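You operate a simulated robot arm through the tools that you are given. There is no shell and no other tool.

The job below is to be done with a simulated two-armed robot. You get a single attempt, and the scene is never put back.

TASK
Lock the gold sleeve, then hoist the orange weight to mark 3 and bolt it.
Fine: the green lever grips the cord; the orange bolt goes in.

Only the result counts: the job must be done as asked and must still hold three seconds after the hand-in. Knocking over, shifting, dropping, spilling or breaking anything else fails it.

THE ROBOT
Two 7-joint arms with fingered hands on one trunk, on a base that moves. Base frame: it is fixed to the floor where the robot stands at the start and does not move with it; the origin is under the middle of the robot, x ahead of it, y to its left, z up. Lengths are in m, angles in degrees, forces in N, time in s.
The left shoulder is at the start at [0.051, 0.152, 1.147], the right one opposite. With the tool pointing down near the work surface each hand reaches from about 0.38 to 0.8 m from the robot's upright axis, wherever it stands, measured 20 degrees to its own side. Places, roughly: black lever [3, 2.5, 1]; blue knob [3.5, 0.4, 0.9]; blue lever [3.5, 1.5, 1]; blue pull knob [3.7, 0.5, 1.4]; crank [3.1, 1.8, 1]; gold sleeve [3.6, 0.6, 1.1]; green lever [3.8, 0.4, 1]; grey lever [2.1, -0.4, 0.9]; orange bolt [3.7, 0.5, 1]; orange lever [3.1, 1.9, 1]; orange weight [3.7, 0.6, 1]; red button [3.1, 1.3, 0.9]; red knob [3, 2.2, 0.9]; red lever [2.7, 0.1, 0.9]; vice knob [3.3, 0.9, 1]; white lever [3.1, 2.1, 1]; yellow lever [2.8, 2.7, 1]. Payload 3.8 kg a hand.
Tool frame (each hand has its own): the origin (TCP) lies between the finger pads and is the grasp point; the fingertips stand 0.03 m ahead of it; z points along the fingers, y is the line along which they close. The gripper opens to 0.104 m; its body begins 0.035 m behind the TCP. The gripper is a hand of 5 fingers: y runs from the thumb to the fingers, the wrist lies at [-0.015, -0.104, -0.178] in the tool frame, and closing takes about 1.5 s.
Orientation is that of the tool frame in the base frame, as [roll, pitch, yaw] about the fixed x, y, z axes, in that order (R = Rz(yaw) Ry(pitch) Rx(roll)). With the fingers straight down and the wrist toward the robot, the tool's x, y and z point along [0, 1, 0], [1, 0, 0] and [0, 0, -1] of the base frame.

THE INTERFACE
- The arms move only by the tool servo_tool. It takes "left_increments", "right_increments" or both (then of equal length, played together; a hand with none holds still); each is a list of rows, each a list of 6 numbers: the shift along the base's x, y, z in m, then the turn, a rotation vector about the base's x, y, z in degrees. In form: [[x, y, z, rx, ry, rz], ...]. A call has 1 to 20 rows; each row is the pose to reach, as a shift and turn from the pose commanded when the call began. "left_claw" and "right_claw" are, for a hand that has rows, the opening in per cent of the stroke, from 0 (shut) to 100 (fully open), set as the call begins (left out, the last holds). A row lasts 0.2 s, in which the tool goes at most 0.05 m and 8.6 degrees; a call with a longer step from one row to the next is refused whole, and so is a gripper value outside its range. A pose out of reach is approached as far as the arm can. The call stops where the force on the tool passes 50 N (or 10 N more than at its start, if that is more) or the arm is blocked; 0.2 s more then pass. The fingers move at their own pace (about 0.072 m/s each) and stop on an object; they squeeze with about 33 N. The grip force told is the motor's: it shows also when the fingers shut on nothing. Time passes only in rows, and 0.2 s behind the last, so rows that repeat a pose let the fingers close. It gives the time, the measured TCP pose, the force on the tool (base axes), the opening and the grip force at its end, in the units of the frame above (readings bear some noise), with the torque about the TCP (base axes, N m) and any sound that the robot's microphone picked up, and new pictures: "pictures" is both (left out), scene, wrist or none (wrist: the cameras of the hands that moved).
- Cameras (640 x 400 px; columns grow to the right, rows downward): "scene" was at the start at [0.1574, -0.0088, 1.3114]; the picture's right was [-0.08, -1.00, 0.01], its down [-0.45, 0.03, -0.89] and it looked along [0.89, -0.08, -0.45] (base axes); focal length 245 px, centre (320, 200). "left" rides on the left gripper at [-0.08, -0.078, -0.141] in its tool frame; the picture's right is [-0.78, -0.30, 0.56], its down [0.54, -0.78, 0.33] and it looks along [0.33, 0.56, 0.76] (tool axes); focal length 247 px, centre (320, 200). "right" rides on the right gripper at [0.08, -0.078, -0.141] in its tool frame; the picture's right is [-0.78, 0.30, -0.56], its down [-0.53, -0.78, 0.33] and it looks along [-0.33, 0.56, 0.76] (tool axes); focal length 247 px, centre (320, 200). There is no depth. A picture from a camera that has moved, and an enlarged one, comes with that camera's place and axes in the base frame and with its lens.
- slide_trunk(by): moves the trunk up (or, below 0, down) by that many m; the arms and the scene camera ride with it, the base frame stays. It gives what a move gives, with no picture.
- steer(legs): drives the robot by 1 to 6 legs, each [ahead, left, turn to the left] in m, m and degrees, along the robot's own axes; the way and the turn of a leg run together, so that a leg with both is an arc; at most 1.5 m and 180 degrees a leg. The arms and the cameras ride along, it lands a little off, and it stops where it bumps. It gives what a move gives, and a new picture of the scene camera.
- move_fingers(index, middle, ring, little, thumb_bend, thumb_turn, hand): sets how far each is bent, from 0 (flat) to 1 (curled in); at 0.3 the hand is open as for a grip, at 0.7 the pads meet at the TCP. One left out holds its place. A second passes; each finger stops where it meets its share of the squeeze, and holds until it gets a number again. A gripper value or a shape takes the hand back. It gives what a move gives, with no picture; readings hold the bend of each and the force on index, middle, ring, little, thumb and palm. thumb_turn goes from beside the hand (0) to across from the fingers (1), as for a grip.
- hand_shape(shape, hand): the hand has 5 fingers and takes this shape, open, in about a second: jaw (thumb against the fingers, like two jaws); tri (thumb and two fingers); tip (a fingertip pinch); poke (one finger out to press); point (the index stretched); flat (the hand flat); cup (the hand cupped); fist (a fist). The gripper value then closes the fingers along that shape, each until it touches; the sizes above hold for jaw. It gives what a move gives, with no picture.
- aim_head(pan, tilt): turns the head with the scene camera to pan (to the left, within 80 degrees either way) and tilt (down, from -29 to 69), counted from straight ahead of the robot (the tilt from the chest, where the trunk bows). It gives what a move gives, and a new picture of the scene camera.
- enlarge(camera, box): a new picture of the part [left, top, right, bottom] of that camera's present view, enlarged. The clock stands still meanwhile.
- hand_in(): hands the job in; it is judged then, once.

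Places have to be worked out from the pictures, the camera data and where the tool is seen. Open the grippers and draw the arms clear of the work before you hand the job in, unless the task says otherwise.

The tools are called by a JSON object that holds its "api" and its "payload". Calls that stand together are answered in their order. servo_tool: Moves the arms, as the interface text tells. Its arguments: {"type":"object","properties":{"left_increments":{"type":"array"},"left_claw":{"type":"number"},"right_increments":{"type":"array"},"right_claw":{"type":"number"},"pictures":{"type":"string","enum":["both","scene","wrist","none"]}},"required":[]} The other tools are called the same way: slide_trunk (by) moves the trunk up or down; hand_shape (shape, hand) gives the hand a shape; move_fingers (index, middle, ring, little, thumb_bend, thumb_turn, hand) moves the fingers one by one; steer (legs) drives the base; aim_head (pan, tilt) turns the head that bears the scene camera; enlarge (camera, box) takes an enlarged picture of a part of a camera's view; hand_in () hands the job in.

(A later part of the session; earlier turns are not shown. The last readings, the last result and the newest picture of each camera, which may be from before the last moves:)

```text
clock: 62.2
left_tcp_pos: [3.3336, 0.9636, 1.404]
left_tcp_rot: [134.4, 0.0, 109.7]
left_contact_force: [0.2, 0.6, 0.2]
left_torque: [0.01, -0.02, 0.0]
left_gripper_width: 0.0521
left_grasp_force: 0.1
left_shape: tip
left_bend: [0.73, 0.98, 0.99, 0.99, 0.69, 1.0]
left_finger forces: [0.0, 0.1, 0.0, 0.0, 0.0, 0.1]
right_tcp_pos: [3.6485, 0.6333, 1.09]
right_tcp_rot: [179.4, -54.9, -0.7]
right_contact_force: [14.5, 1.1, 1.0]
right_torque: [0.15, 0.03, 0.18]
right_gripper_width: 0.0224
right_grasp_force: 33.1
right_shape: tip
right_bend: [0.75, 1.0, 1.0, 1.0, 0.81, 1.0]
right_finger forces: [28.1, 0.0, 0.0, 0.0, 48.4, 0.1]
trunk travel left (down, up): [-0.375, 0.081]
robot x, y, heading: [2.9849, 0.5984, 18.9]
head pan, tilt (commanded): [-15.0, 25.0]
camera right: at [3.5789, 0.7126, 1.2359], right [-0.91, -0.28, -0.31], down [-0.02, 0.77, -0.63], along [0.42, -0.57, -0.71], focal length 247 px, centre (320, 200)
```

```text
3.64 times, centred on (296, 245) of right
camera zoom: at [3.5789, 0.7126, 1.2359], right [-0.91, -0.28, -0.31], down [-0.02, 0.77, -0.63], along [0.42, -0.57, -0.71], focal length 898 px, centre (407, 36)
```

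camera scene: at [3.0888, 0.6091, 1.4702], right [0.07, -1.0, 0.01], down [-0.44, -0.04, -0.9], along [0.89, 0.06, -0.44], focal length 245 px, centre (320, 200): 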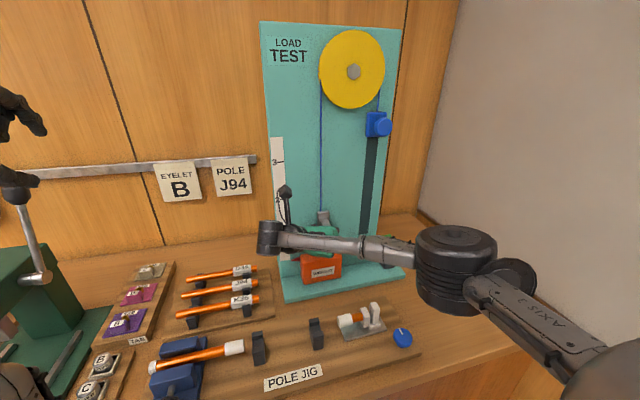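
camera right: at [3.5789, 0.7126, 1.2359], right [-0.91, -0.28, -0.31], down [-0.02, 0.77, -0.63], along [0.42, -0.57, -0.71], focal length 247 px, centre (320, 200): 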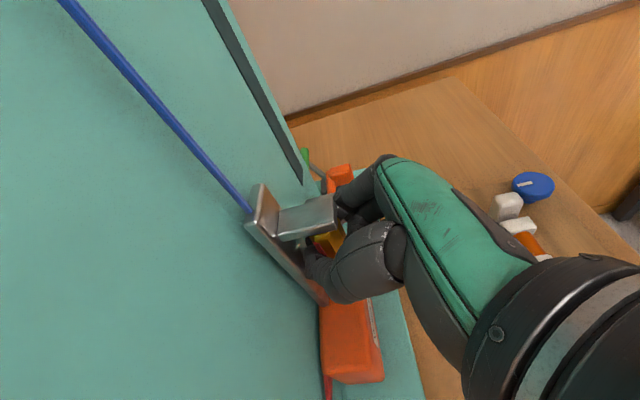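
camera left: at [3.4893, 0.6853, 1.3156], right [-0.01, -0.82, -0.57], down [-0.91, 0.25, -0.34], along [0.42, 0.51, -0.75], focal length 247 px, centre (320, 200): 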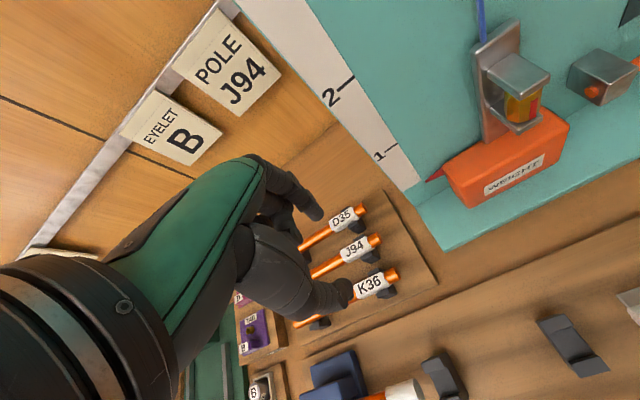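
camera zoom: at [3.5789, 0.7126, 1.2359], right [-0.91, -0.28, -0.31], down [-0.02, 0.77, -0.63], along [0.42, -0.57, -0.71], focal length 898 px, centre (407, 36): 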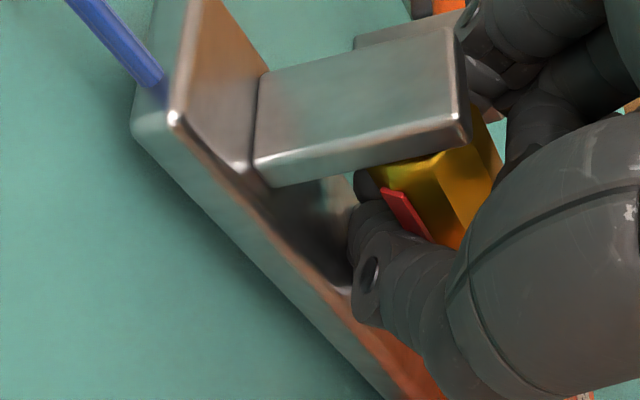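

The sleeve is at about 125° and still free, so it evidently needs more than a quarter turn. I'll ratchet again with a slightly longer stroke.

{"api": "servo_tool", "payload": {"right_increments": [[-0.004, 0.0001, 0.003, 0, 0, 0], [-0.0095, 0.0002, 0.0067, 0, 0, 0], [-0.015, 0.0002, 0.0105, 0, 0, 0], [-0.0205, 0.0003, 0.0143, 0, 0, 0], [-0.02, -0.0047, 0.0143, 0, 0, 8.33], [-0.019, -0.01, 0.0143, 0, 0, 16.67], [-0.0175, -0.0153, 0.0143, 0, 0, 25], [-0.0148, -0.0203, 0.0143, 0, 0, 33.33], [-0.0113, -0.0248, 0.0143, 0, 0, 41.67], [-0.0074, -0.029, 0.0143, 0, 0, 50], [-0.0029, -0.0239, 0.0095, 0, 0, 50], [0.0016, -0.0187, 0.0048, 0, 0, 50], [0.006, -0.0136, 0.0, 0, 0, 50]], "right_claw": 50, "pictures": "none"}}

{"api": "enlarge", "payload": {"camera": "right", "box": [208, 190, 384, 300]}}

{"api": "servo_tool", "payload": {"right_increments": [[0, 0, 0, 0, 0, 0], [0, 0, 0, 0, 0, 0], [0, 0, 0, 0, 0, 0], [0, 0, 0, 0, 0, 0], [0, 0, 0, 0, 0, 0], [0, 0, 0, 0, 0, 0]], "right_claw": 0, "pictures": "none"}}

{"api": "servo_tool", "payload": {"right_increments": [[-0.0018, 0.0018, 0, 0, 0, -8.33], [-0.0033, 0.0038, 0, 0, 0, -16.67], [-0.0045, 0.0061, 0, 0, 0, -25], [-0.0054, 0.0086, 0, 0, 0, -33.33], [-0.0059, 0.0109, 0, 0, 0, -41.67], [-0.006, 0.0135, 0, 0, 0, -50]], "pictures": "wrist"}}

{"api": "enlarge", "payload": {"camera": "right", "box": [208, 190, 384, 300]}}

```text
clock: 65.0
left_tcp_pos: [3.3296, 0.963, 1.4048]
left_tcp_rot: [134.4, 0.1, 109.5]
left_contact_force: [-0.3, -0.1, 0.3]
left_torque: [-0.01, 0.01, -0.03]
left_gripper_width: 0.052
left_grasp_force: 0.1
left_shape: tip
left_bend: [0.73, 0.98, 0.99, 0.99, 0.69, 1.0]
left_finger forces: [0.1, 0.1, 0.0, 0.0, 0.1, 0.0]
right_tcp_pos: [3.6519, 0.62, 1.09]
right_tcp_rot: [179.7, -55.0, 49.3]
right_contact_force: [-0.2, -0.1, 0.0]
right_torque: [0.03, 0.01, 0.01]
right_gripper_width: 0.0517
right_grasp_force: 0.0
right_shape: tip
right_bend: [0.73, 0.98, 0.99, 0.99, 0.7, 1.0]
right_finger forces: [0.1, 0.1, 0.0, 0.0, 0.0, 0.1]
trunk travel left (down, up): [-0.375, 0.081]
robot x, y, heading: [2.9885, 0.5997, 19.5]
head pan, tilt (commanded): [-15.0, 25.0]
```

```text
3.64 times, centred on (296, 245) of right
camera zoom: at [3.5451, 0.618, 1.236], right [-0.37, -0.88, -0.32], down [-0.61, 0.48, -0.63], along [0.7, -0.04, -0.71], focal length 898 px, centre (407, 36)
```

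zoom: 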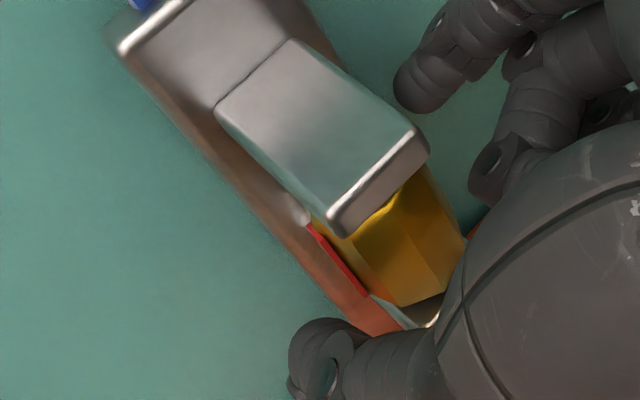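

```text
clock: 66.4
left_tcp_pos: [3.33, 0.9623, 1.4054]
left_tcp_rot: [134.3, 0.0, 109.6]
left_contact_force: [1.0, 0.6, -0.4]
left_torque: [-0.01, 0.02, 0.01]
left_gripper_width: 0.0521
left_grasp_force: 0.0
left_shape: tip
left_bend: [0.73, 0.98, 0.99, 0.99, 0.69, 1.0]
left_finger forces: [0.0, 0.1, 0.1, 0.0, 0.0, 0.0]
right_tcp_pos: [3.6505, 0.6209, 1.0891]
right_tcp_rot: [179.6, -54.9, 49.3]
right_contact_force: [-3.4, -0.7, -6.9]
right_torque: [-0.39, -0.07, -0.86]
right_gripper_width: 0.0304
right_grasp_force: 33.0
right_shape: tip
right_bend: [0.74, 1.0, 1.0, 1.0, 0.74, 1.0]
right_finger forces: [30.1, 0.0, 0.0, 0.0, 33.6, 0.1]
trunk travel left (down, up): [-0.375, 0.081]
robot x, y, heading: [2.985, 0.5997, 19.5]
head pan, tilt (commanded): [-15.0, 25.0]
```

```text
clock: 67.8
left_tcp_pos: [3.3343, 0.9642, 1.4033]
left_tcp_rot: [134.5, 0.0, 109.6]
left_contact_force: [0.2, -0.1, 0.8]
left_torque: [0.0, 0.0, 0.0]
left_gripper_width: 0.0519
left_grasp_force: 0.0
left_shape: tip
left_bend: [0.73, 0.98, 0.99, 0.99, 0.69, 1.0]
left_finger forces: [0.0, 0.0, 0.1, 0.0, 0.0, 0.1]
right_tcp_pos: [3.6492, 0.634, 1.0903]
right_tcp_rot: [179.4, -55.0, -0.6]
right_contact_force: [14.1, 3.9, 1.0]
right_torque: [0.17, 0.0, 0.27]
right_gripper_width: 0.0245
right_grasp_force: 32.9
right_shape: tip
right_bend: [0.75, 1.0, 1.0, 1.0, 0.81, 1.0]
right_finger forces: [27.3, 0.0, 0.0, 0.0, 26.5, 0.0]
trunk travel left (down, up): [-0.375, 0.081]
robot x, y, heading: [2.9853, 0.6009, 19.3]
head pan, tilt (commanded): [-15.0, 25.0]
camera right: at [3.5787, 0.7134, 1.2358], right [-0.91, -0.28, -0.32], down [-0.02, 0.77, -0.63], along [0.42, -0.57, -0.71], focal length 247 px, centre (320, 200)
```

right: 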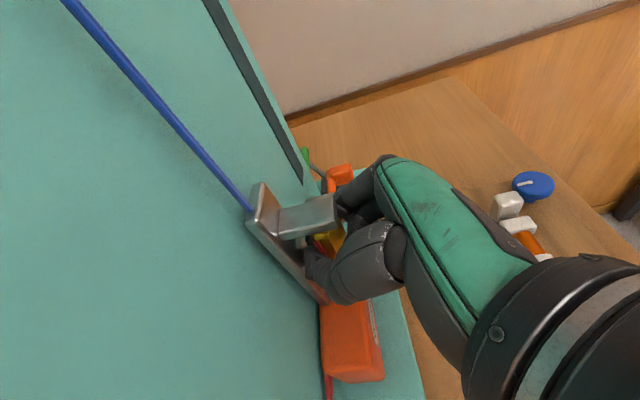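

```text
3.64 times, centred on (296, 245) of right
camera zoom: at [3.5787, 0.7134, 1.2358], right [-0.91, -0.28, -0.32], down [-0.02, 0.77, -0.63], along [0.42, -0.57, -0.71], focal length 898 px, centre (407, 36)
```

zoom: 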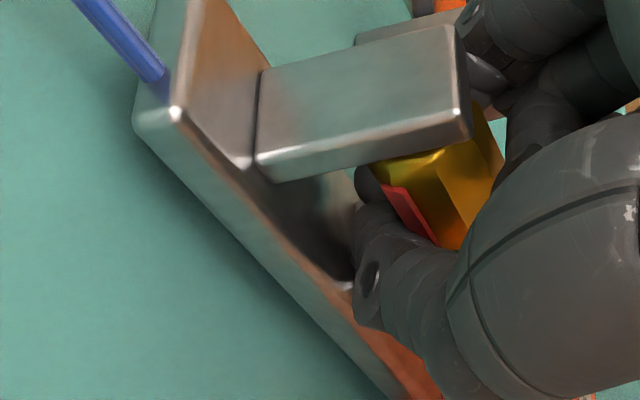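

The fourth stroke left the stripe in the same place as before, at about 100°, so the sleeve may have reached its stop. I'll release and back away to look at it unobstructed.

{"api": "servo_tool", "payload": {"right_increments": [[-0.004, 0.0001, 0.003, 0, 0, 0], [-0.0095, 0.0002, 0.0067, 0, 0, 0], [-0.015, 0.0002, 0.0105, 0, 0, 0], [-0.0205, 0.0003, 0.0143, 0, 0, 0], [-0.03, -0.005, 0.02, 0, 0, 8], [-0.04, -0.01, 0.028, 0, 0, 16], [-0.05, -0.015, 0.036, 0, 0, 24], [-0.06, -0.02, 0.044, 0, 0, 32], [-0.07, -0.03, 0.054, 0, 0, 40], [-0.08, -0.05, 0.07, 0, 0, 40], [-0.09, -0.08, 0.09, 0, 0, 40], [-0.1, -0.11, 0.11, 0, 0, 40]], "right_claw": 50, "pictures": "both"}}

{"api": "enlarge", "payload": {"camera": "scene", "box": [290, 190, 370, 240]}}

{"api": "enlarge", "payload": {"camera": "right", "box": [180, 160, 340, 260]}}

```text
clock: 70.4
left_tcp_pos: [3.3296, 0.9617, 1.4063]
left_tcp_rot: [134.3, 0.0, 109.6]
left_contact_force: [-0.4, -0.7, -0.3]
left_torque: [0.0, -0.02, 0.0]
left_gripper_width: 0.0522
left_grasp_force: 0.2
left_shape: tip
left_bend: [0.73, 0.98, 0.99, 0.99, 0.69, 1.0]
left_finger forces: [0.1, 0.1, 0.0, 0.0, 0.1, 0.0]
right_tcp_pos: [3.5414, 0.5225, 1.2016]
right_tcp_rot: [179.8, -55.1, 39.4]
right_contact_force: [0.1, -0.2, -0.8]
right_torque: [0.03, 0.02, 0.02]
right_gripper_width: 0.0517
right_grasp_force: 0.0
right_shape: tip
right_bend: [0.73, 0.98, 0.99, 0.99, 0.7, 1.0]
right_finger forces: [0.0, 0.0, 0.1, 0.1, 0.1, 0.0]
trunk travel left (down, up): [-0.375, 0.081]
robot x, y, heading: [2.9845, 0.5988, 19.3]
head pan, tilt (commanded): [-15.0, 25.0]
camera scene: at [3.0838, 0.6064, 1.4706], right [0.07, -1.0, 0.0], down [-0.44, -0.04, -0.9], along [0.9, 0.07, -0.44], focal length 245 px, centre (320, 200)
camera right: at [3.4368, 0.5384, 1.3474], right [-0.51, -0.8, -0.32], down [-0.52, 0.58, -0.63], along [0.69, -0.16, -0.71], focal length 247 px, centre (320, 200)
```

scene: 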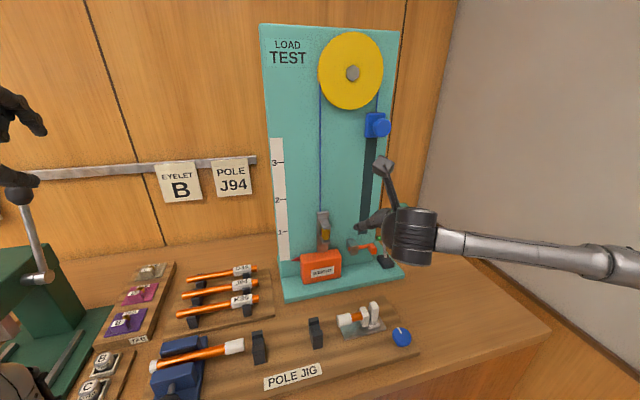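
right: 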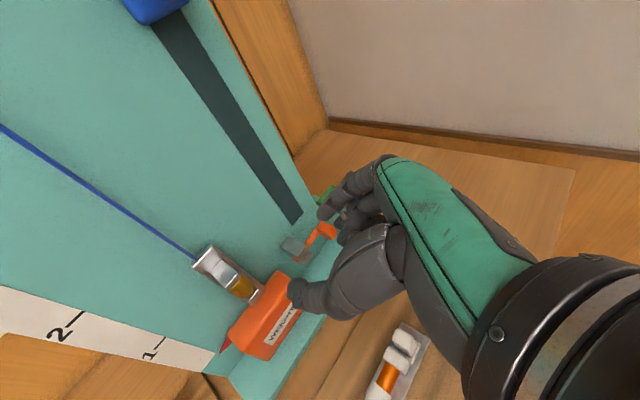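

```text
8.00 times, centred on (330, 215) of scene
camera zoom: at [3.0838, 0.6064, 1.4706], right [0.07, -1.0, 0.0], down [-0.44, -0.04, -0.9], along [0.9, 0.07, -0.44], focal length 1958 px, centre (240, 80)
```

zoom: 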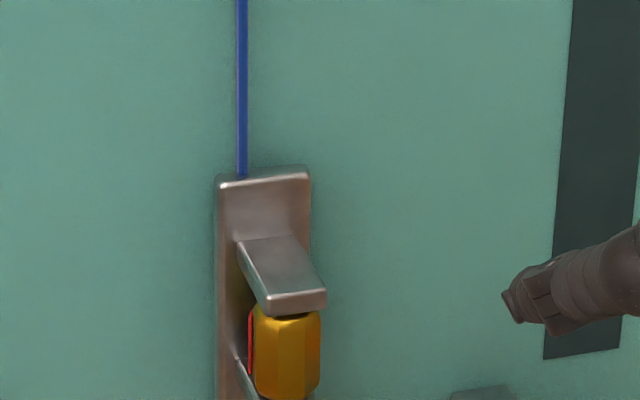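

```text
4.00 times, centred on (260, 210) of right
camera zoom: at [3.4368, 0.5384, 1.3474], right [-0.51, -0.8, -0.32], down [-0.52, 0.58, -0.63], along [0.69, -0.16, -0.71], focal length 988 px, centre (560, 160)
```

zoom: 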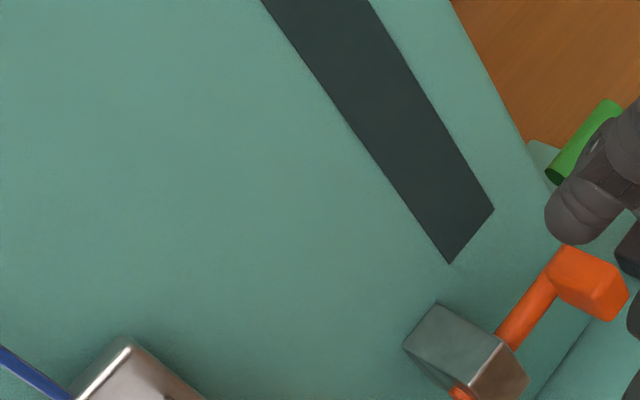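

The stripe now faces squarely left, at roughly 95–100°, and did not advance in the last stroke. I'll grip once more and turn in small steps, reading the torque, to confirm it's really against its stop.

{"api": "servo_tool", "payload": {"right_increments": [[0.015, 0.014, -0.016, 0, 0, 1], [0.03, 0.028, -0.033, 0, 0, 2], [0.045, 0.041, -0.049, 0, 0, 3], [0.06, 0.055, -0.065, 0, 0, 4], [0.0755, 0.069, -0.0813, 0, 0, 5], [0.083, 0.076, -0.0885, 0, 0, 5], [0.09, 0.083, -0.0957, 0, 0, 5], [0.0975, 0.09, -0.1028, 0, 0, 5], [0.105, 0.0975, -0.11, 0, 0, 5]], "right_claw": 52, "pictures": "wrist"}}

{"api": "enlarge", "payload": {"camera": "right", "box": [208, 190, 384, 300]}}

{"api": "servo_tool", "payload": {"right_increments": [[0, 0, 0, 0, 0, 0], [0, 0, 0, 0, 0, 0], [0, 0, 0, 0, 0, 0], [0, 0, 0, 0, 0, 0], [0, 0, 0, 0, 0, 0], [0, 0, 0, 0, 0, 0]], "right_claw": 0, "pictures": "none"}}

{"api": "enlarge", "payload": {"camera": "right", "box": [208, 190, 384, 300]}}

```text
clock: 72.4
left_tcp_pos: [3.3303, 0.9627, 1.4048]
left_tcp_rot: [134.4, 0.0, 109.7]
left_contact_force: [0.1, 0.2, 0.2]
left_torque: [-0.05, -0.01, 0.0]
left_gripper_width: 0.0522
left_grasp_force: 0.0
left_shape: tip
left_bend: [0.73, 0.98, 0.99, 0.99, 0.69, 1.0]
left_finger forces: [0.0, 0.0, 0.1, 0.0, 0.0, 0.1]
right_tcp_pos: [3.6515, 0.6209, 1.091]
right_tcp_rot: [179.6, -55.1, 44.4]
right_contact_force: [0.2, 0.3, 0.5]
right_torque: [-0.02, 0.02, 0.01]
right_gripper_width: 0.0536
right_grasp_force: 0.0
right_shape: tip
right_bend: [0.73, 0.98, 0.99, 0.99, 0.69, 1.0]
right_finger forces: [0.0, 0.0, 0.0, 0.0, 0.1, 0.1]
trunk travel left (down, up): [-0.375, 0.081]
robot x, y, heading: [2.986, 0.6018, 19.4]
head pan, tilt (commanded): [-15.0, 25.0]
camera right: at [3.5451, 0.6281, 1.2366], right [-0.44, -0.84, -0.31], down [-0.56, 0.53, -0.63], along [0.7, -0.1, -0.71], focal length 247 px, centre (320, 200)
```

right: 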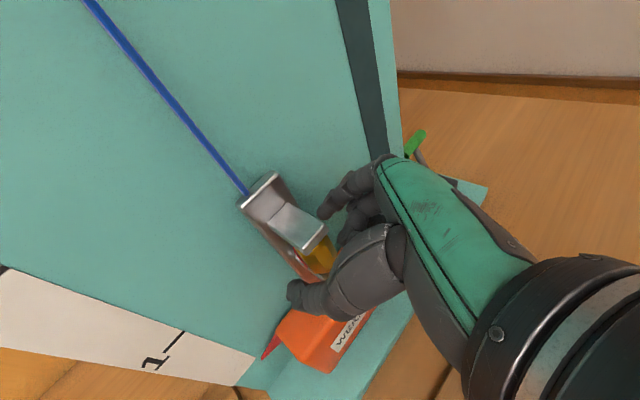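

```text
3.64 times, centred on (296, 245) of right
camera zoom: at [3.5451, 0.6281, 1.2366], right [-0.44, -0.84, -0.31], down [-0.56, 0.53, -0.63], along [0.7, -0.1, -0.71], focal length 898 px, centre (407, 36)
```

zoom: 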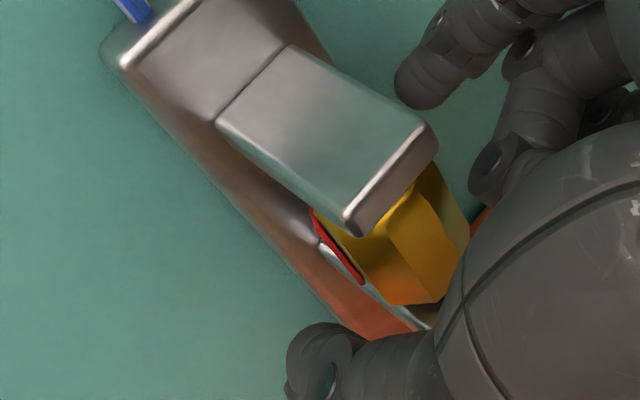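

```text
clock: 73.8
left_tcp_pos: [3.3289, 0.962, 1.404]
left_tcp_rot: [134.4, 0.0, 109.5]
left_contact_force: [0.2, -0.5, 0.3]
left_torque: [0.0, 0.03, 0.04]
left_gripper_width: 0.0524
left_grasp_force: 0.0
left_shape: tip
left_bend: [0.73, 0.98, 0.99, 0.99, 0.69, 1.0]
left_finger forces: [0.1, 0.0, 0.0, 0.1, 0.0, 0.1]
right_tcp_pos: [3.6496, 0.6201, 1.091]
right_tcp_rot: [179.7, -54.9, 44.4]
right_contact_force: [-6.2, 0.4, -4.2]
right_torque: [-0.31, -0.1, -0.76]
right_gripper_width: 0.0283
right_grasp_force: 33.0
right_shape: tip
right_bend: [0.73, 1.0, 1.0, 1.0, 0.74, 1.0]
right_finger forces: [31.1, 0.0, 0.1, 0.1, 31.5, 0.0]
trunk travel left (down, up): [-0.375, 0.081]
robot x, y, heading: [2.9821, 0.5977, 19.4]
head pan, tilt (commanded): [-15.0, 25.0]
```

```text
3.64 times, centred on (296, 245) of right
camera zoom: at [3.544, 0.6279, 1.2366], right [-0.44, -0.84, -0.31], down [-0.56, 0.53, -0.63], along [0.7, -0.1, -0.71], focal length 898 px, centre (407, 36)
```

zoom: 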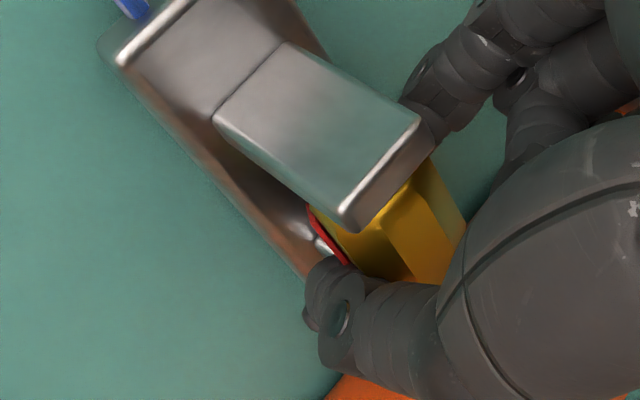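

Gripped again. I'll turn 12° and compare the readings and the picture.

{"api": "servo_tool", "payload": {"right_increments": [[-0.001, 0.0012, 0, 0, 0, -5], [-0.0019, 0.0024, 0, 0, 0, -10], [-0.0023, 0.003, 0, 0, 0, -12.5]], "pictures": "none"}}

{"api": "enlarge", "payload": {"camera": "right", "box": [208, 190, 384, 300]}}

{"api": "servo_tool", "payload": {"right_increments": [[-0.0007, 0.0014, 0, 0, 0, -5], [-0.0012, 0.0029, 0, 0, 0, -10], [-0.0015, 0.0037, 0, 0, 0, -12.5]], "pictures": "none"}}

{"api": "enlarge", "payload": {"camera": "right", "box": [208, 190, 384, 300]}}

```text
clock: 74.6
left_tcp_pos: [3.3303, 0.9648, 1.4039]
left_tcp_rot: [134.4, 0.1, 109.6]
left_contact_force: [-0.6, 0.4, -0.1]
left_torque: [-0.01, 0.01, 0.02]
left_gripper_width: 0.0523
left_grasp_force: 0.0
left_shape: tip
left_bend: [0.73, 0.98, 0.99, 0.99, 0.69, 1.0]
left_finger forces: [0.1, 0.0, 0.0, 0.0, 0.0, 0.0]
right_tcp_pos: [3.6483, 0.6255, 1.0916]
right_tcp_rot: [179.7, -54.9, 32.0]
right_contact_force: [-3.7, 5.0, -3.3]
right_torque: [0.0, 0.06, -0.19]
right_gripper_width: 0.0277
right_grasp_force: 32.8
right_shape: tip
right_bend: [0.73, 1.0, 1.0, 1.0, 0.77, 1.0]
right_finger forces: [21.5, 0.0, 0.1, 0.0, 23.2, 0.0]
trunk travel left (down, up): [-0.375, 0.081]
robot x, y, heading: [2.9863, 0.6009, 19.2]
head pan, tilt (commanded): [-15.0, 25.0]
```

```text
3.64 times, centred on (296, 245) of right
camera zoom: at [3.5457, 0.6556, 1.2371], right [-0.61, -0.73, -0.32], down [-0.44, 0.64, -0.63], along [0.66, -0.25, -0.71], focal length 898 px, centre (407, 36)
```

zoom: 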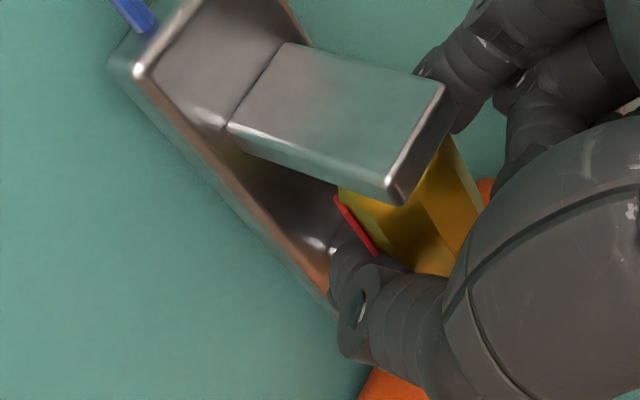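

```text
clock: 75.4
left_tcp_pos: [3.3337, 0.9645, 1.4024]
left_tcp_rot: [134.5, 0.0, 109.6]
left_contact_force: [0.5, -0.1, -0.1]
left_torque: [0.04, -0.01, -0.02]
left_gripper_width: 0.0521
left_grasp_force: 0.1
left_shape: tip
left_bend: [0.73, 0.98, 0.99, 0.99, 0.69, 1.0]
left_finger forces: [0.0, 0.1, 0.0, 0.0, 0.0, 0.0]
right_tcp_pos: [3.6479, 0.6304, 1.0907]
right_tcp_rot: [179.4, -54.9, 19.5]
right_contact_force: [8.9, 9.7, -1.5]
right_torque: [0.1, -0.01, 0.11]
right_gripper_width: 0.0236
right_grasp_force: 33.5
right_shape: tip
right_bend: [0.75, 1.0, 1.0, 1.0, 0.8, 1.0]
right_finger forces: [19.7, 0.0, 0.0, 0.0, 20.9, 0.1]
trunk travel left (down, up): [-0.375, 0.081]
robot x, y, heading: [2.9856, 0.5986, 19.1]
head pan, tilt (commanded): [-15.0, 25.0]
```

```text
3.64 times, centred on (296, 245) of right
camera zoom: at [3.5561, 0.681, 1.2363], right [-0.75, -0.58, -0.31], down [-0.29, 0.72, -0.63], along [0.59, -0.39, -0.71], focal length 898 px, centre (407, 36)
```

zoom: 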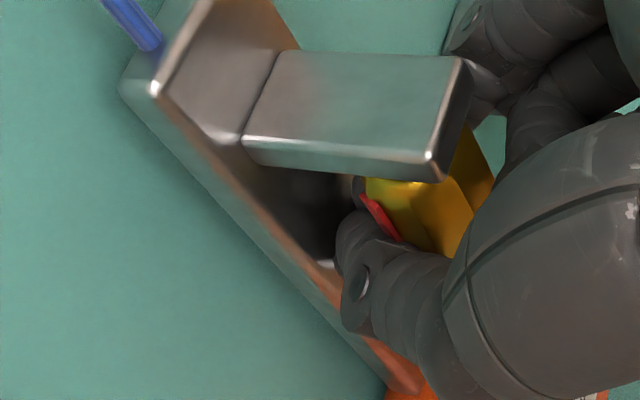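

The sleeve no longer follows my fingers in the clockwise direction, so it's against its stop and I take it as locked. I'll open the fingers, back straight out and check it.

{"api": "servo_tool", "payload": {"right_increments": [[-0.0077, -0.0027, 0.0057, 0, 0, 0], [-0.0155, -0.0053, 0.0115, 0, 0, 0], [-0.031, -0.0107, 0.023, 0, 0, 0], [-0.0465, -0.016, 0.0344, 0, 0, 0], [-0.062, -0.0213, 0.0459, 0, 0, 0], [-0.0775, -0.0267, 0.0573, 0, 0, 0], [-0.0929, -0.032, 0.0688, 0, 0, 0], [-0.105, -0.05, 0.08, 0, 0, 0], [-0.115, -0.08, 0.1, 0, 0, 0], [-0.125, -0.115, 0.12, 0, 0, 0], [-0.135, -0.15, 0.14, 0, 0, 0]], "right_claw": 60, "pictures": "scene"}}

{"api": "enlarge", "payload": {"camera": "scene", "box": [290, 200, 370, 250]}}

```text
clock: 77.8
left_tcp_pos: [3.3283, 0.9619, 1.406]
left_tcp_rot: [134.3, -0.1, 109.7]
left_contact_force: [0.8, 0.2, 0.6]
left_torque: [0.01, 0.01, 0.0]
left_gripper_width: 0.052
left_grasp_force: 0.0
left_shape: tip
left_bend: [0.73, 0.98, 0.99, 0.99, 0.69, 1.0]
left_finger forces: [0.1, 0.0, 0.1, 0.0, 0.0, 0.0]
right_tcp_pos: [3.5129, 0.4765, 1.2285]
right_tcp_rot: [179.8, -55.2, 19.2]
right_contact_force: [0.9, 0.1, -0.5]
right_torque: [0.0, -0.02, 0.05]
right_gripper_width: 0.0621
right_grasp_force: 0.1
right_shape: tip
right_bend: [0.3, 0.98, 0.99, 0.99, 0.65, 1.0]
right_finger forces: [0.1, 0.1, 0.0, 0.0, 0.0, 0.0]
trunk travel left (down, up): [-0.375, 0.081]
robot x, y, heading: [2.9883, 0.6007, 19.4]
head pan, tilt (commanded): [-15.0, 25.0]
camera scene: at [3.0838, 0.6066, 1.4706], right [0.07, -1.0, 0.0], down [-0.44, -0.04, -0.9], along [0.9, 0.07, -0.44], focal length 245 px, centre (320, 200)
```

scene: 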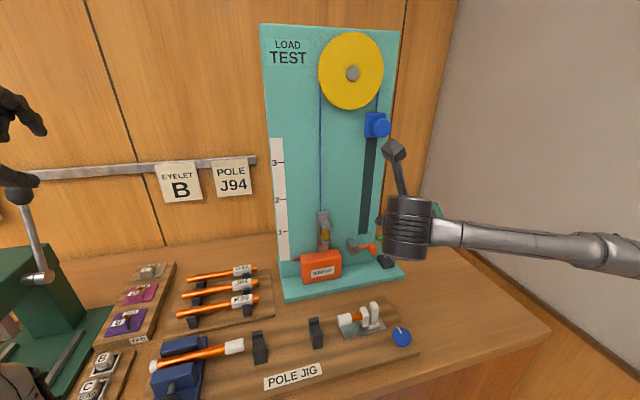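

```text
8.00 times, centred on (330, 225) of scene
camera zoom: at [3.0838, 0.6066, 1.4706], right [0.07, -1.0, 0.0], down [-0.44, -0.04, -0.9], along [0.9, 0.07, -0.44], focal length 1958 px, centre (240, 0)
```

zoom: 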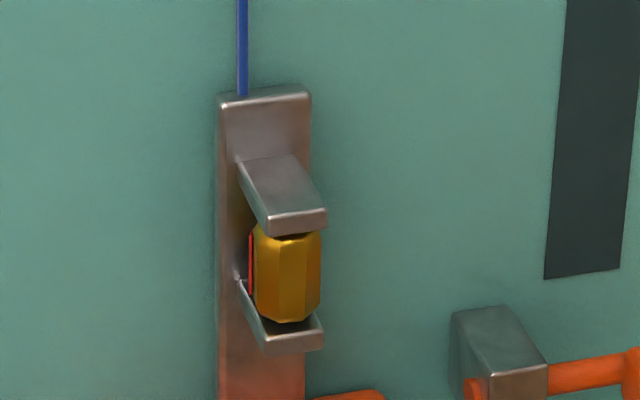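

The sleeve's red stripe has turned fully to the left side. Next I'll bring the right hand back to a fingers-down pose, clear of the board.

{"api": "servo_tool", "payload": {"right_increments": [[-0.005, 0.001, 0.0092, -4.19, 2.05, 6.34], [-0.01, 0.0019, 0.0185, -8.38, 4.09, 12.68], [-0.0149, 0.0029, 0.0277, -12.58, 6.14, 19.02], [-0.0199, 0.0039, 0.0369, -16.77, 8.18, 25.35], [-0.0248, 0.0048, 0.0462, -20.96, 10.23, 31.69], [-0.0298, 0.0058, 0.0554, -25.15, 12.28, 38.03], [-0.0348, 0.0068, 0.0646, -29.35, 14.32, 44.37], [-0.0398, 0.0078, 0.0738, -33.54, 16.37, 50.71], [-0.0447, 0.0087, 0.0831, -37.73, 18.42, 57.05], [-0.0497, 0.0097, 0.0923, -41.92, 20.46, 63.38], [-0.0547, 0.0107, 0.1015, -46.12, 22.51, 69.72], [-0.0596, 0.0116, 0.1108, -50.31, 24.55, 76.06], [-0.0646, 0.0126, 0.12, -54.5, 26.6, 82.4]], "pictures": "scene"}}

{"api": "hand_shape", "payload": {"shape": "jaw", "hand": "left"}}

```text
clock: 80.6
left_tcp_pos: [3.3304, 0.9636, 1.4039]
left_tcp_rot: [134.3, 0.0, 109.7]
left_contact_force: [-0.7, -0.7, 0.5]
left_torque: [-0.04, 0.0, 0.03]
left_gripper_width: 0.0521
left_grasp_force: 0.0
left_shape: tip
left_bend: [0.73, 0.98, 0.99, 0.99, 0.69, 1.0]
left_finger forces: [0.0, 0.1, 0.1, 0.1, 0.0, 0.1]
right_tcp_pos: [3.4468, 0.4921, 1.3516]
right_tcp_rot: [-179.9, 0.1, 109.4]
right_contact_force: [0.0, -0.2, 0.0]
right_torque: [-0.01, -0.02, 0.0]
right_gripper_width: 0.0619
right_grasp_force: 0.1
right_shape: tip
right_bend: [0.3, 0.98, 0.99, 0.99, 0.65, 1.0]
right_finger forces: [0.0, 0.0, 0.0, 0.0, 0.0, 0.0]
trunk travel left (down, up): [-0.375, 0.081]
robot x, y, heading: [2.9842, 0.5998, 19.3]
head pan, tilt (commanded): [-15.0, 25.0]
camera scene: at [3.0854, 0.6088, 1.4705], right [0.07, -1.0, 0.01], down [-0.44, -0.04, -0.9], along [0.9, 0.06, -0.44], focal length 245 px, centre (320, 200)
```

scene: 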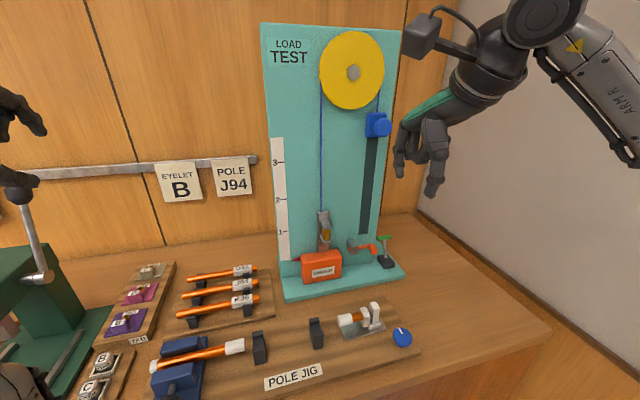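

```text
clock: 81.5
left_tcp_pos: [3.3296, 0.962, 1.4053]
left_tcp_rot: [134.3, 0.1, 109.5]
left_contact_force: [0.1, -0.5, 0.0]
left_torque: [0.0, -0.02, -0.01]
left_gripper_width: 0.104
left_grasp_force: 0.1
left_shape: jaw
left_bend: [0.3, 0.3, 0.3, 0.3, 0.3, 0.98]
left_finger forces: [0.0, 0.0, 0.0, 0.0, 0.0, 0.1]
right_tcp_pos: [3.4464, 0.4895, 1.3511]
right_tcp_rot: [-180.0, -0.1, 109.2]
right_contact_force: [0.3, -0.5, 0.3]
right_torque: [0.0, 0.0, -0.02]
right_gripper_width: 0.0621
right_grasp_force: 0.0
right_shape: tip
right_bend: [0.3, 0.98, 0.99, 0.99, 0.65, 1.0]
right_finger forces: [0.1, 0.0, 0.0, 0.0, 0.0, 0.0]
trunk travel left (down, up): [-0.375, 0.081]
robot x, y, heading: [2.9837, 0.5981, 19.2]
head pan, tilt (commanded): [-15.0, 25.0]
```

Both hands are clear of the work. I'll move the robot back to the right by 0.2 m, centered on the hoist.

{"api": "steer", "payload": {"legs": [[0, -0.2, 0]]}}

{"api": "aim_head", "payload": {"pan": -8, "tilt": 22}}

{"api": "enlarge", "payload": {"camera": "scene", "box": [280, 100, 400, 175]}}

```text
clock: 83.1
left_tcp_pos: [3.3949, 0.7752, 1.4042]
left_tcp_rot: [134.3, 0.2, 109.9]
left_contact_force: [-1.1, 0.7, 0.2]
left_torque: [-0.03, -0.03, -0.02]
left_gripper_width: 0.1039
left_grasp_force: 0.1
left_shape: jaw
left_bend: [0.3, 0.3, 0.3, 0.3, 0.3, 0.98]
left_finger forces: [0.1, 0.0, 0.0, 0.1, 0.0, 0.1]
right_tcp_pos: [3.514, 0.3047, 1.3507]
right_tcp_rot: [180.0, 0.1, 109.6]
right_contact_force: [0.4, -0.7, -0.5]
right_torque: [0.0, 0.02, 0.01]
right_gripper_width: 0.0622
right_grasp_force: 0.1
right_shape: tip
right_bend: [0.3, 0.98, 0.99, 0.99, 0.65, 1.0]
right_finger forces: [0.0, 0.0, 0.1, 0.0, 0.0, 0.1]
trunk travel left (down, up): [-0.375, 0.081]
robot x, y, heading: [3.0504, 0.4107, 19.5]
head pan, tilt (commanded): [-15.0, 25.0]
camera scene: at [3.1511, 0.4209, 1.4706], right [0.08, -1.0, 0.01], down [-0.44, -0.04, -0.9], along [0.9, 0.07, -0.44], focal length 245 px, centre (320, 200)
```

scene: 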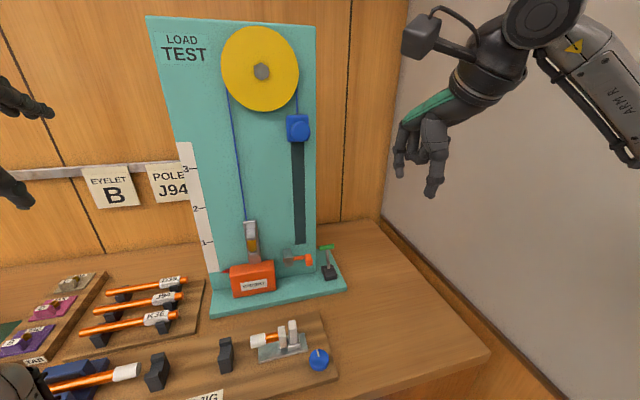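

```text
clock: 83.8
left_tcp_pos: [3.3952, 0.774, 1.4043]
left_tcp_rot: [134.5, 0.0, 110.0]
left_contact_force: [-0.1, -0.2, -0.3]
left_torque: [-0.01, 0.01, 0.01]
left_gripper_width: 0.104
left_grasp_force: 0.0
left_shape: jaw
left_bend: [0.3, 0.3, 0.3, 0.3, 0.3, 0.98]
left_finger forces: [0.0, 0.0, 0.0, 0.0, 0.1, 0.0]
right_tcp_pos: [3.5136, 0.302, 1.3514]
right_tcp_rot: [-179.9, 0.0, 109.6]
right_contact_force: [-0.6, -0.1, 0.4]
right_torque: [-0.04, 0.0, 0.0]
right_gripper_width: 0.062
right_grasp_force: 0.1
right_shape: tip
right_bend: [0.3, 0.98, 0.99, 0.99, 0.65, 1.0]
right_finger forces: [0.0, 0.1, 0.0, 0.1, 0.0, 0.0]
trunk travel left (down, up): [-0.375, 0.081]
robot x, y, heading: [3.0526, 0.4083, 19.6]
head pan, tilt (commanded): [-8.0, 22.0]
camera scene: at [3.1513, 0.4293, 1.4753], right [0.2, -0.98, 0.0], down [-0.38, -0.08, -0.92], along [0.9, 0.18, -0.39], focal length 245 px, centre (320, 200)
```

scene: 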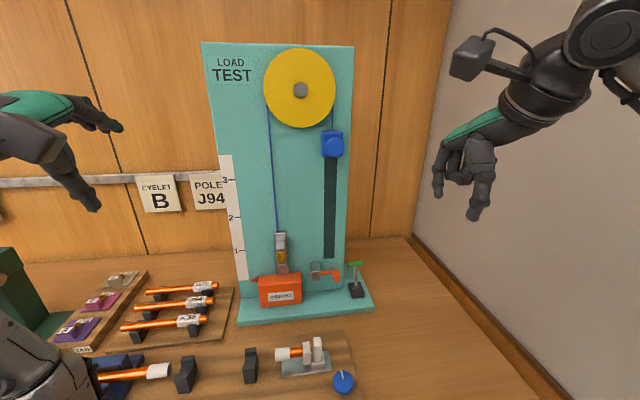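

```text
5.33 times, centred on (340, 138) of scene
camera zoom: at [3.1513, 0.4293, 1.4753], right [0.2, -0.98, 0.0], down [-0.38, -0.08, -0.92], along [0.9, 0.18, -0.39], focal length 1306 px, centre (213, 533)
```

zoom: 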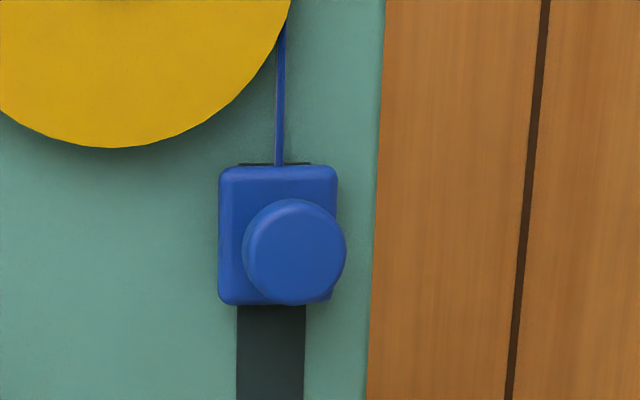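

Robot is at l = −0.608. The knob axis is at l = −0.7255, z = 1.372, protruding to n ≈ 3.65. At the bottom of its travel it sits just above the bolt handle, so I must push it from above with nothing underneath. I'll flatten the left hand to use as a paddle and raise the right hand out of the way.

{"api": "hand_shape", "payload": {"shape": "flat", "hand": "left"}}

{"api": "servo_tool", "payload": {"left_increments": [[0, 0, 0.01, 0, 0, 0], [0, 0, 0.02, 0, 0, 0]], "right_increments": [[-0.005, -0.01, 0.03, 0, 0, 0], [-0.01, -0.02, 0.06, 0, 0, 0]], "pictures": "both"}}

```text
clock: 84.7
left_tcp_pos: [3.3952, 0.7732, 1.4064]
left_tcp_rot: [134.4, 0.0, 109.9]
left_contact_force: [-0.8, 0.1, -0.4]
left_torque: [-0.01, 0.02, -0.01]
left_gripper_width: 0.096
left_grasp_force: 0.0
left_shape: flat
left_bend: [0.0, 0.0, 0.0, 0.0, 0.39, 0.0]
left_finger forces: [0.0, 0.1, 0.0, 0.0, 0.1, 0.0]
right_tcp_pos: [3.5146, 0.3009, 1.3513]
right_tcp_rot: [-179.9, -0.1, 109.6]
right_contact_force: [-0.1, -0.3, -0.6]
right_torque: [-0.01, 0.0, 0.03]
right_gripper_width: 0.062
right_grasp_force: 0.0
right_shape: tip
right_bend: [0.3, 0.98, 0.99, 0.99, 0.65, 1.0]
right_finger forces: [0.1, 0.0, 0.0, 0.0, 0.0, 0.1]
trunk travel left (down, up): [-0.375, 0.081]
robot x, y, heading: [3.0551, 0.4107, 19.7]
head pan, tilt (commanded): [-8.0, 22.0]
```

```text
clock: 85.3
left_tcp_pos: [3.3953, 0.7727, 1.4243]
left_tcp_rot: [134.4, 0.1, 109.9]
left_contact_force: [-0.6, 0.0, -0.7]
left_torque: [-0.02, -0.01, 0.02]
left_gripper_width: 0.0961
left_grasp_force: 0.1
left_shape: flat
left_bend: [0.0, 0.0, 0.0, 0.0, 0.39, 0.0]
left_finger forces: [0.0, 0.1, 0.1, 0.0, 0.1, 0.0]
right_tcp_pos: [3.5048, 0.2814, 1.4092]
right_tcp_rot: [-180.0, 0.1, 109.6]
right_contact_force: [0.3, -0.3, 0.1]
right_torque: [-0.01, -0.01, -0.02]
right_gripper_width: 0.0619
right_grasp_force: 0.0
right_shape: tip
right_bend: [0.3, 0.98, 0.99, 0.99, 0.65, 1.0]
right_finger forces: [0.0, 0.1, 0.1, 0.1, 0.0, 0.0]
trunk travel left (down, up): [-0.375, 0.081]
robot x, y, heading: [3.0504, 0.4067, 19.5]
head pan, tilt (commanded): [-8.0, 22.0]
camera scene: at [3.1511, 0.4287, 1.4754], right [0.2, -0.98, 0.0], down [-0.38, -0.08, -0.92], along [0.9, 0.18, -0.39], focal length 245 px, centre (320, 200)
camera right: at [3.4029, 0.3306, 1.5507], right [0.54, -0.63, 0.56], down [-0.55, -0.76, -0.33], along [0.64, -0.13, -0.76], focal length 247 px, centre (320, 200)
camera left: at [3.2767, 0.6441, 1.4678], right [0.44, -0.66, -0.6], down [-0.47, 0.4, -0.79], along [0.76, 0.63, -0.13], focal length 247 px, centre (320, 200)
```

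scene: 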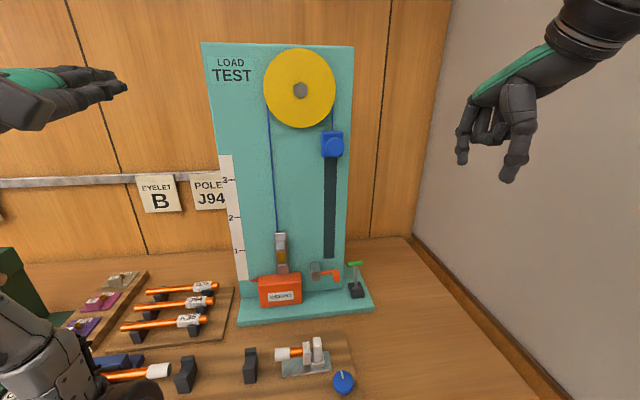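
right: 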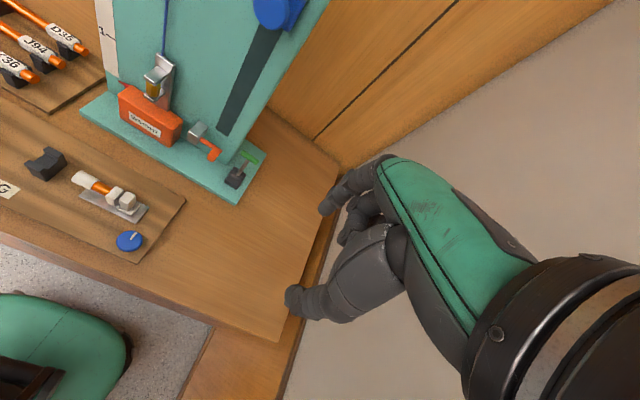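
left: 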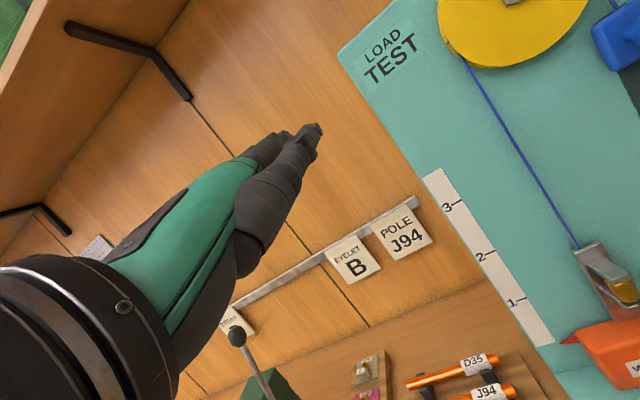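

With the flat shape the fingertips lie forward and above the tool point. I'll bring the left paddle in front of the knob, about 7 cm short of it and just above its top edge, pointing slightly down and to the right.

{"api": "servo_tool", "payload": {"left_increments": [[0.012, -0.028, 0.0, -0.07, 1.78, -3.53], [0.03, -0.056, 0.0, -0.13, 3.55, -7.06], [0.052, -0.084, -0.005, -0.2, 5.33, -10.59], [0.076, -0.112, -0.012, -0.26, 7.1, -14.12], [0.1, -0.14, -0.022, -0.33, 8.88, -17.65], [0.125, -0.168, -0.032, -0.39, 10.65, -21.17], [0.15, -0.196, -0.042, -0.46, 12.43, -24.7], [0.175, -0.224, -0.052, -0.52, 14.2, -28.23], [0.2, -0.252, -0.062, -0.59, 15.98, -31.76], [0.2224, -0.2799, -0.0723, -0.65, 17.75, -35.29]], "pictures": "both"}}

{"api": "enlarge", "payload": {"camera": "scene", "box": [240, 80, 400, 180]}}

```text
clock: 87.5
left_tcp_pos: [3.62, 0.492, 1.351]
left_tcp_rot: [151.9, 0.0, 74.3]
left_contact_force: [0.1, 0.8, 0.2]
left_torque: [-0.01, -0.01, 0.04]
left_gripper_width: 0.0958
left_grasp_force: 0.0
left_shape: flat
left_bend: [0.0, 0.0, 0.0, 0.0, 0.39, 0.0]
left_finger forces: [0.0, 0.0, 0.1, 0.0, 0.0, 0.0]
right_tcp_pos: [3.5064, 0.2807, 1.4115]
right_tcp_rot: [-180.0, -0.1, 109.7]
right_contact_force: [-0.1, -0.6, -0.5]
right_torque: [0.02, 0.0, -0.01]
right_gripper_width: 0.0621
right_grasp_force: 0.1
right_shape: tip
right_bend: [0.3, 0.98, 0.99, 0.99, 0.65, 1.0]
right_finger forces: [0.1, 0.0, 0.0, 0.0, 0.0, 0.1]
trunk travel left (down, up): [-0.375, 0.081]
robot x, y, heading: [3.0535, 0.4054, 19.2]
head pan, tilt (commanded): [-8.0, 22.0]
camera scene: at [3.1524, 0.4278, 1.4752], right [0.2, -0.98, 0.0], down [-0.38, -0.08, -0.92], along [0.9, 0.18, -0.39], focal length 245 px, centre (320, 200)
camera left: at [3.468, 0.4504, 1.4405], right [-0.21, -0.75, -0.63], down [-0.37, 0.66, -0.66], along [0.91, 0.09, -0.41], focal length 247 px, centre (320, 200)
```

scene: 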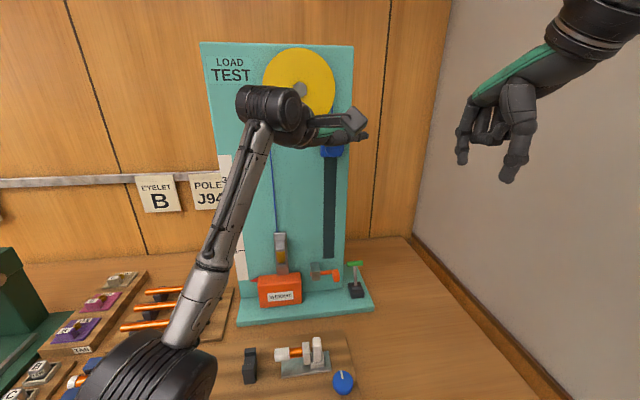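
left: 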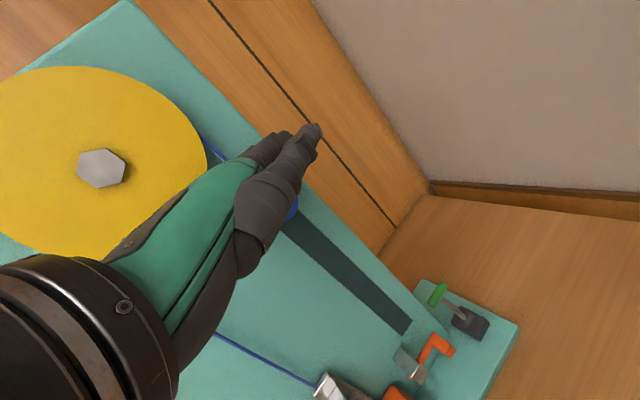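

```text
4.00 times, centred on (320, 130) of scene
camera zoom: at [3.1524, 0.4278, 1.4752], right [0.2, -0.98, 0.0], down [-0.38, -0.08, -0.92], along [0.9, 0.18, -0.39], focal length 979 px, centre (320, 480)
```

zoom: 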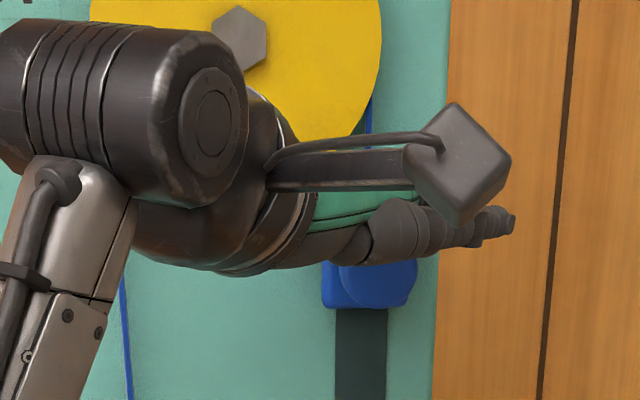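

The flat fingertips reach farther than I assumed, so the broad paddle would scrape the board and cord. I'll draw back a little and try the one-finger poke shape, which is narrower.

{"api": "servo_tool", "payload": {"left_increments": [[-0.025, 0.01, 0.01, 0, 0, 0], [-0.05, 0.02, 0.02, 0, 0, 0]], "pictures": "none"}}

{"api": "hand_shape", "payload": {"shape": "poke", "hand": "left"}}

{"api": "enlarge", "payload": {"camera": "left", "box": [160, 60, 480, 260]}}

{"api": "enlarge", "payload": {"camera": "scene", "box": [240, 80, 400, 180]}}

```text
clock: 88.1
left_tcp_pos: [3.5672, 0.5135, 1.372]
left_tcp_rot: [151.9, 0.0, 74.3]
left_contact_force: [0.1, -0.3, -0.1]
left_torque: [0.03, -0.01, 0.0]
left_gripper_width: 0.0961
left_grasp_force: 0.0
left_shape: flat
left_bend: [0.0, 0.0, 0.0, 0.0, 0.39, 0.0]
left_finger forces: [0.0, 0.1, 0.1, 0.1, 0.0, 0.0]
right_tcp_pos: [3.5045, 0.2825, 1.4096]
right_tcp_rot: [180.0, 0.0, 109.6]
right_contact_force: [0.6, -0.3, -0.4]
right_torque: [0.01, 0.02, -0.03]
right_gripper_width: 0.062
right_grasp_force: 0.0
right_shape: tip
right_bend: [0.3, 0.98, 0.99, 0.99, 0.65, 1.0]
right_finger forces: [0.1, 0.0, 0.0, 0.0, 0.1, 0.0]
trunk travel left (down, up): [-0.375, 0.081]
robot x, y, heading: [3.055, 0.4078, 19.6]
head pan, tilt (commanded): [-8.0, 22.0]
```

```text
clock: 89.0
left_tcp_pos: [3.5689, 0.5141, 1.3735]
left_tcp_rot: [151.9, 0.0, 74.4]
left_contact_force: [-0.7, 0.3, -0.4]
left_torque: [-0.01, -0.02, -0.01]
left_gripper_width: 0.0001
left_grasp_force: 0.1
left_shape: poke
left_bend: [0.7, 0.7, 0.99, 0.99, 1.0, 0.87]
left_finger forces: [0.0, 0.0, 0.0, 0.0, 0.1, 0.0]
right_tcp_pos: [3.5052, 0.2818, 1.4098]
right_tcp_rot: [179.9, 0.0, 109.6]
right_contact_force: [0.5, 0.0, 1.0]
right_torque: [0.01, 0.01, 0.03]
right_gripper_width: 0.0621
right_grasp_force: 0.0
right_shape: tip
right_bend: [0.3, 0.98, 0.99, 0.99, 0.65, 1.0]
right_finger forces: [0.0, 0.0, 0.0, 0.0, 0.0, 0.0]
trunk travel left (down, up): [-0.375, 0.081]
robot x, y, heading: [3.0524, 0.409, 19.8]
head pan, tilt (commanded): [-8.0, 22.0]
```

```text
2.00 times, centred on (320, 160) of left
camera zoom: at [3.4168, 0.4718, 1.46], right [-0.21, -0.75, -0.63], down [-0.36, 0.66, -0.66], along [0.91, 0.09, -0.41], focal length 494 px, centre (320, 280)
```

zoom: 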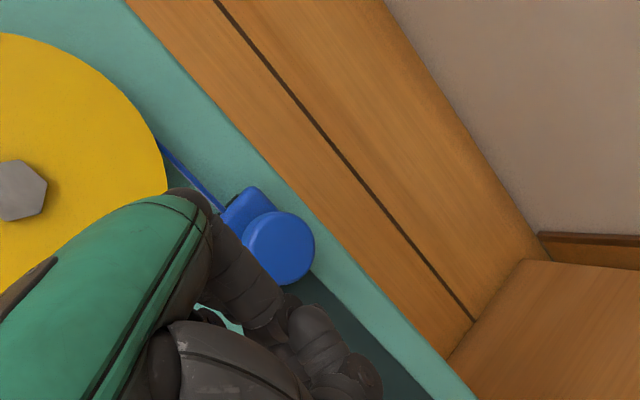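

```text
4.00 times, centred on (320, 130) of scene
camera zoom: at [3.1518, 0.4285, 1.4753], right [0.2, -0.98, 0.0], down [-0.38, -0.08, -0.92], along [0.9, 0.18, -0.39], focal length 979 px, centre (320, 480)
```

zoom: 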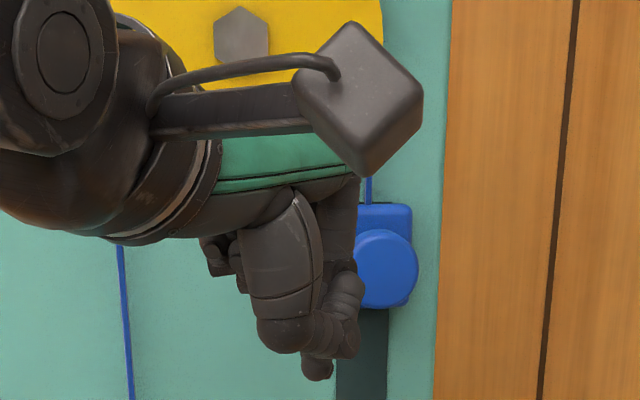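

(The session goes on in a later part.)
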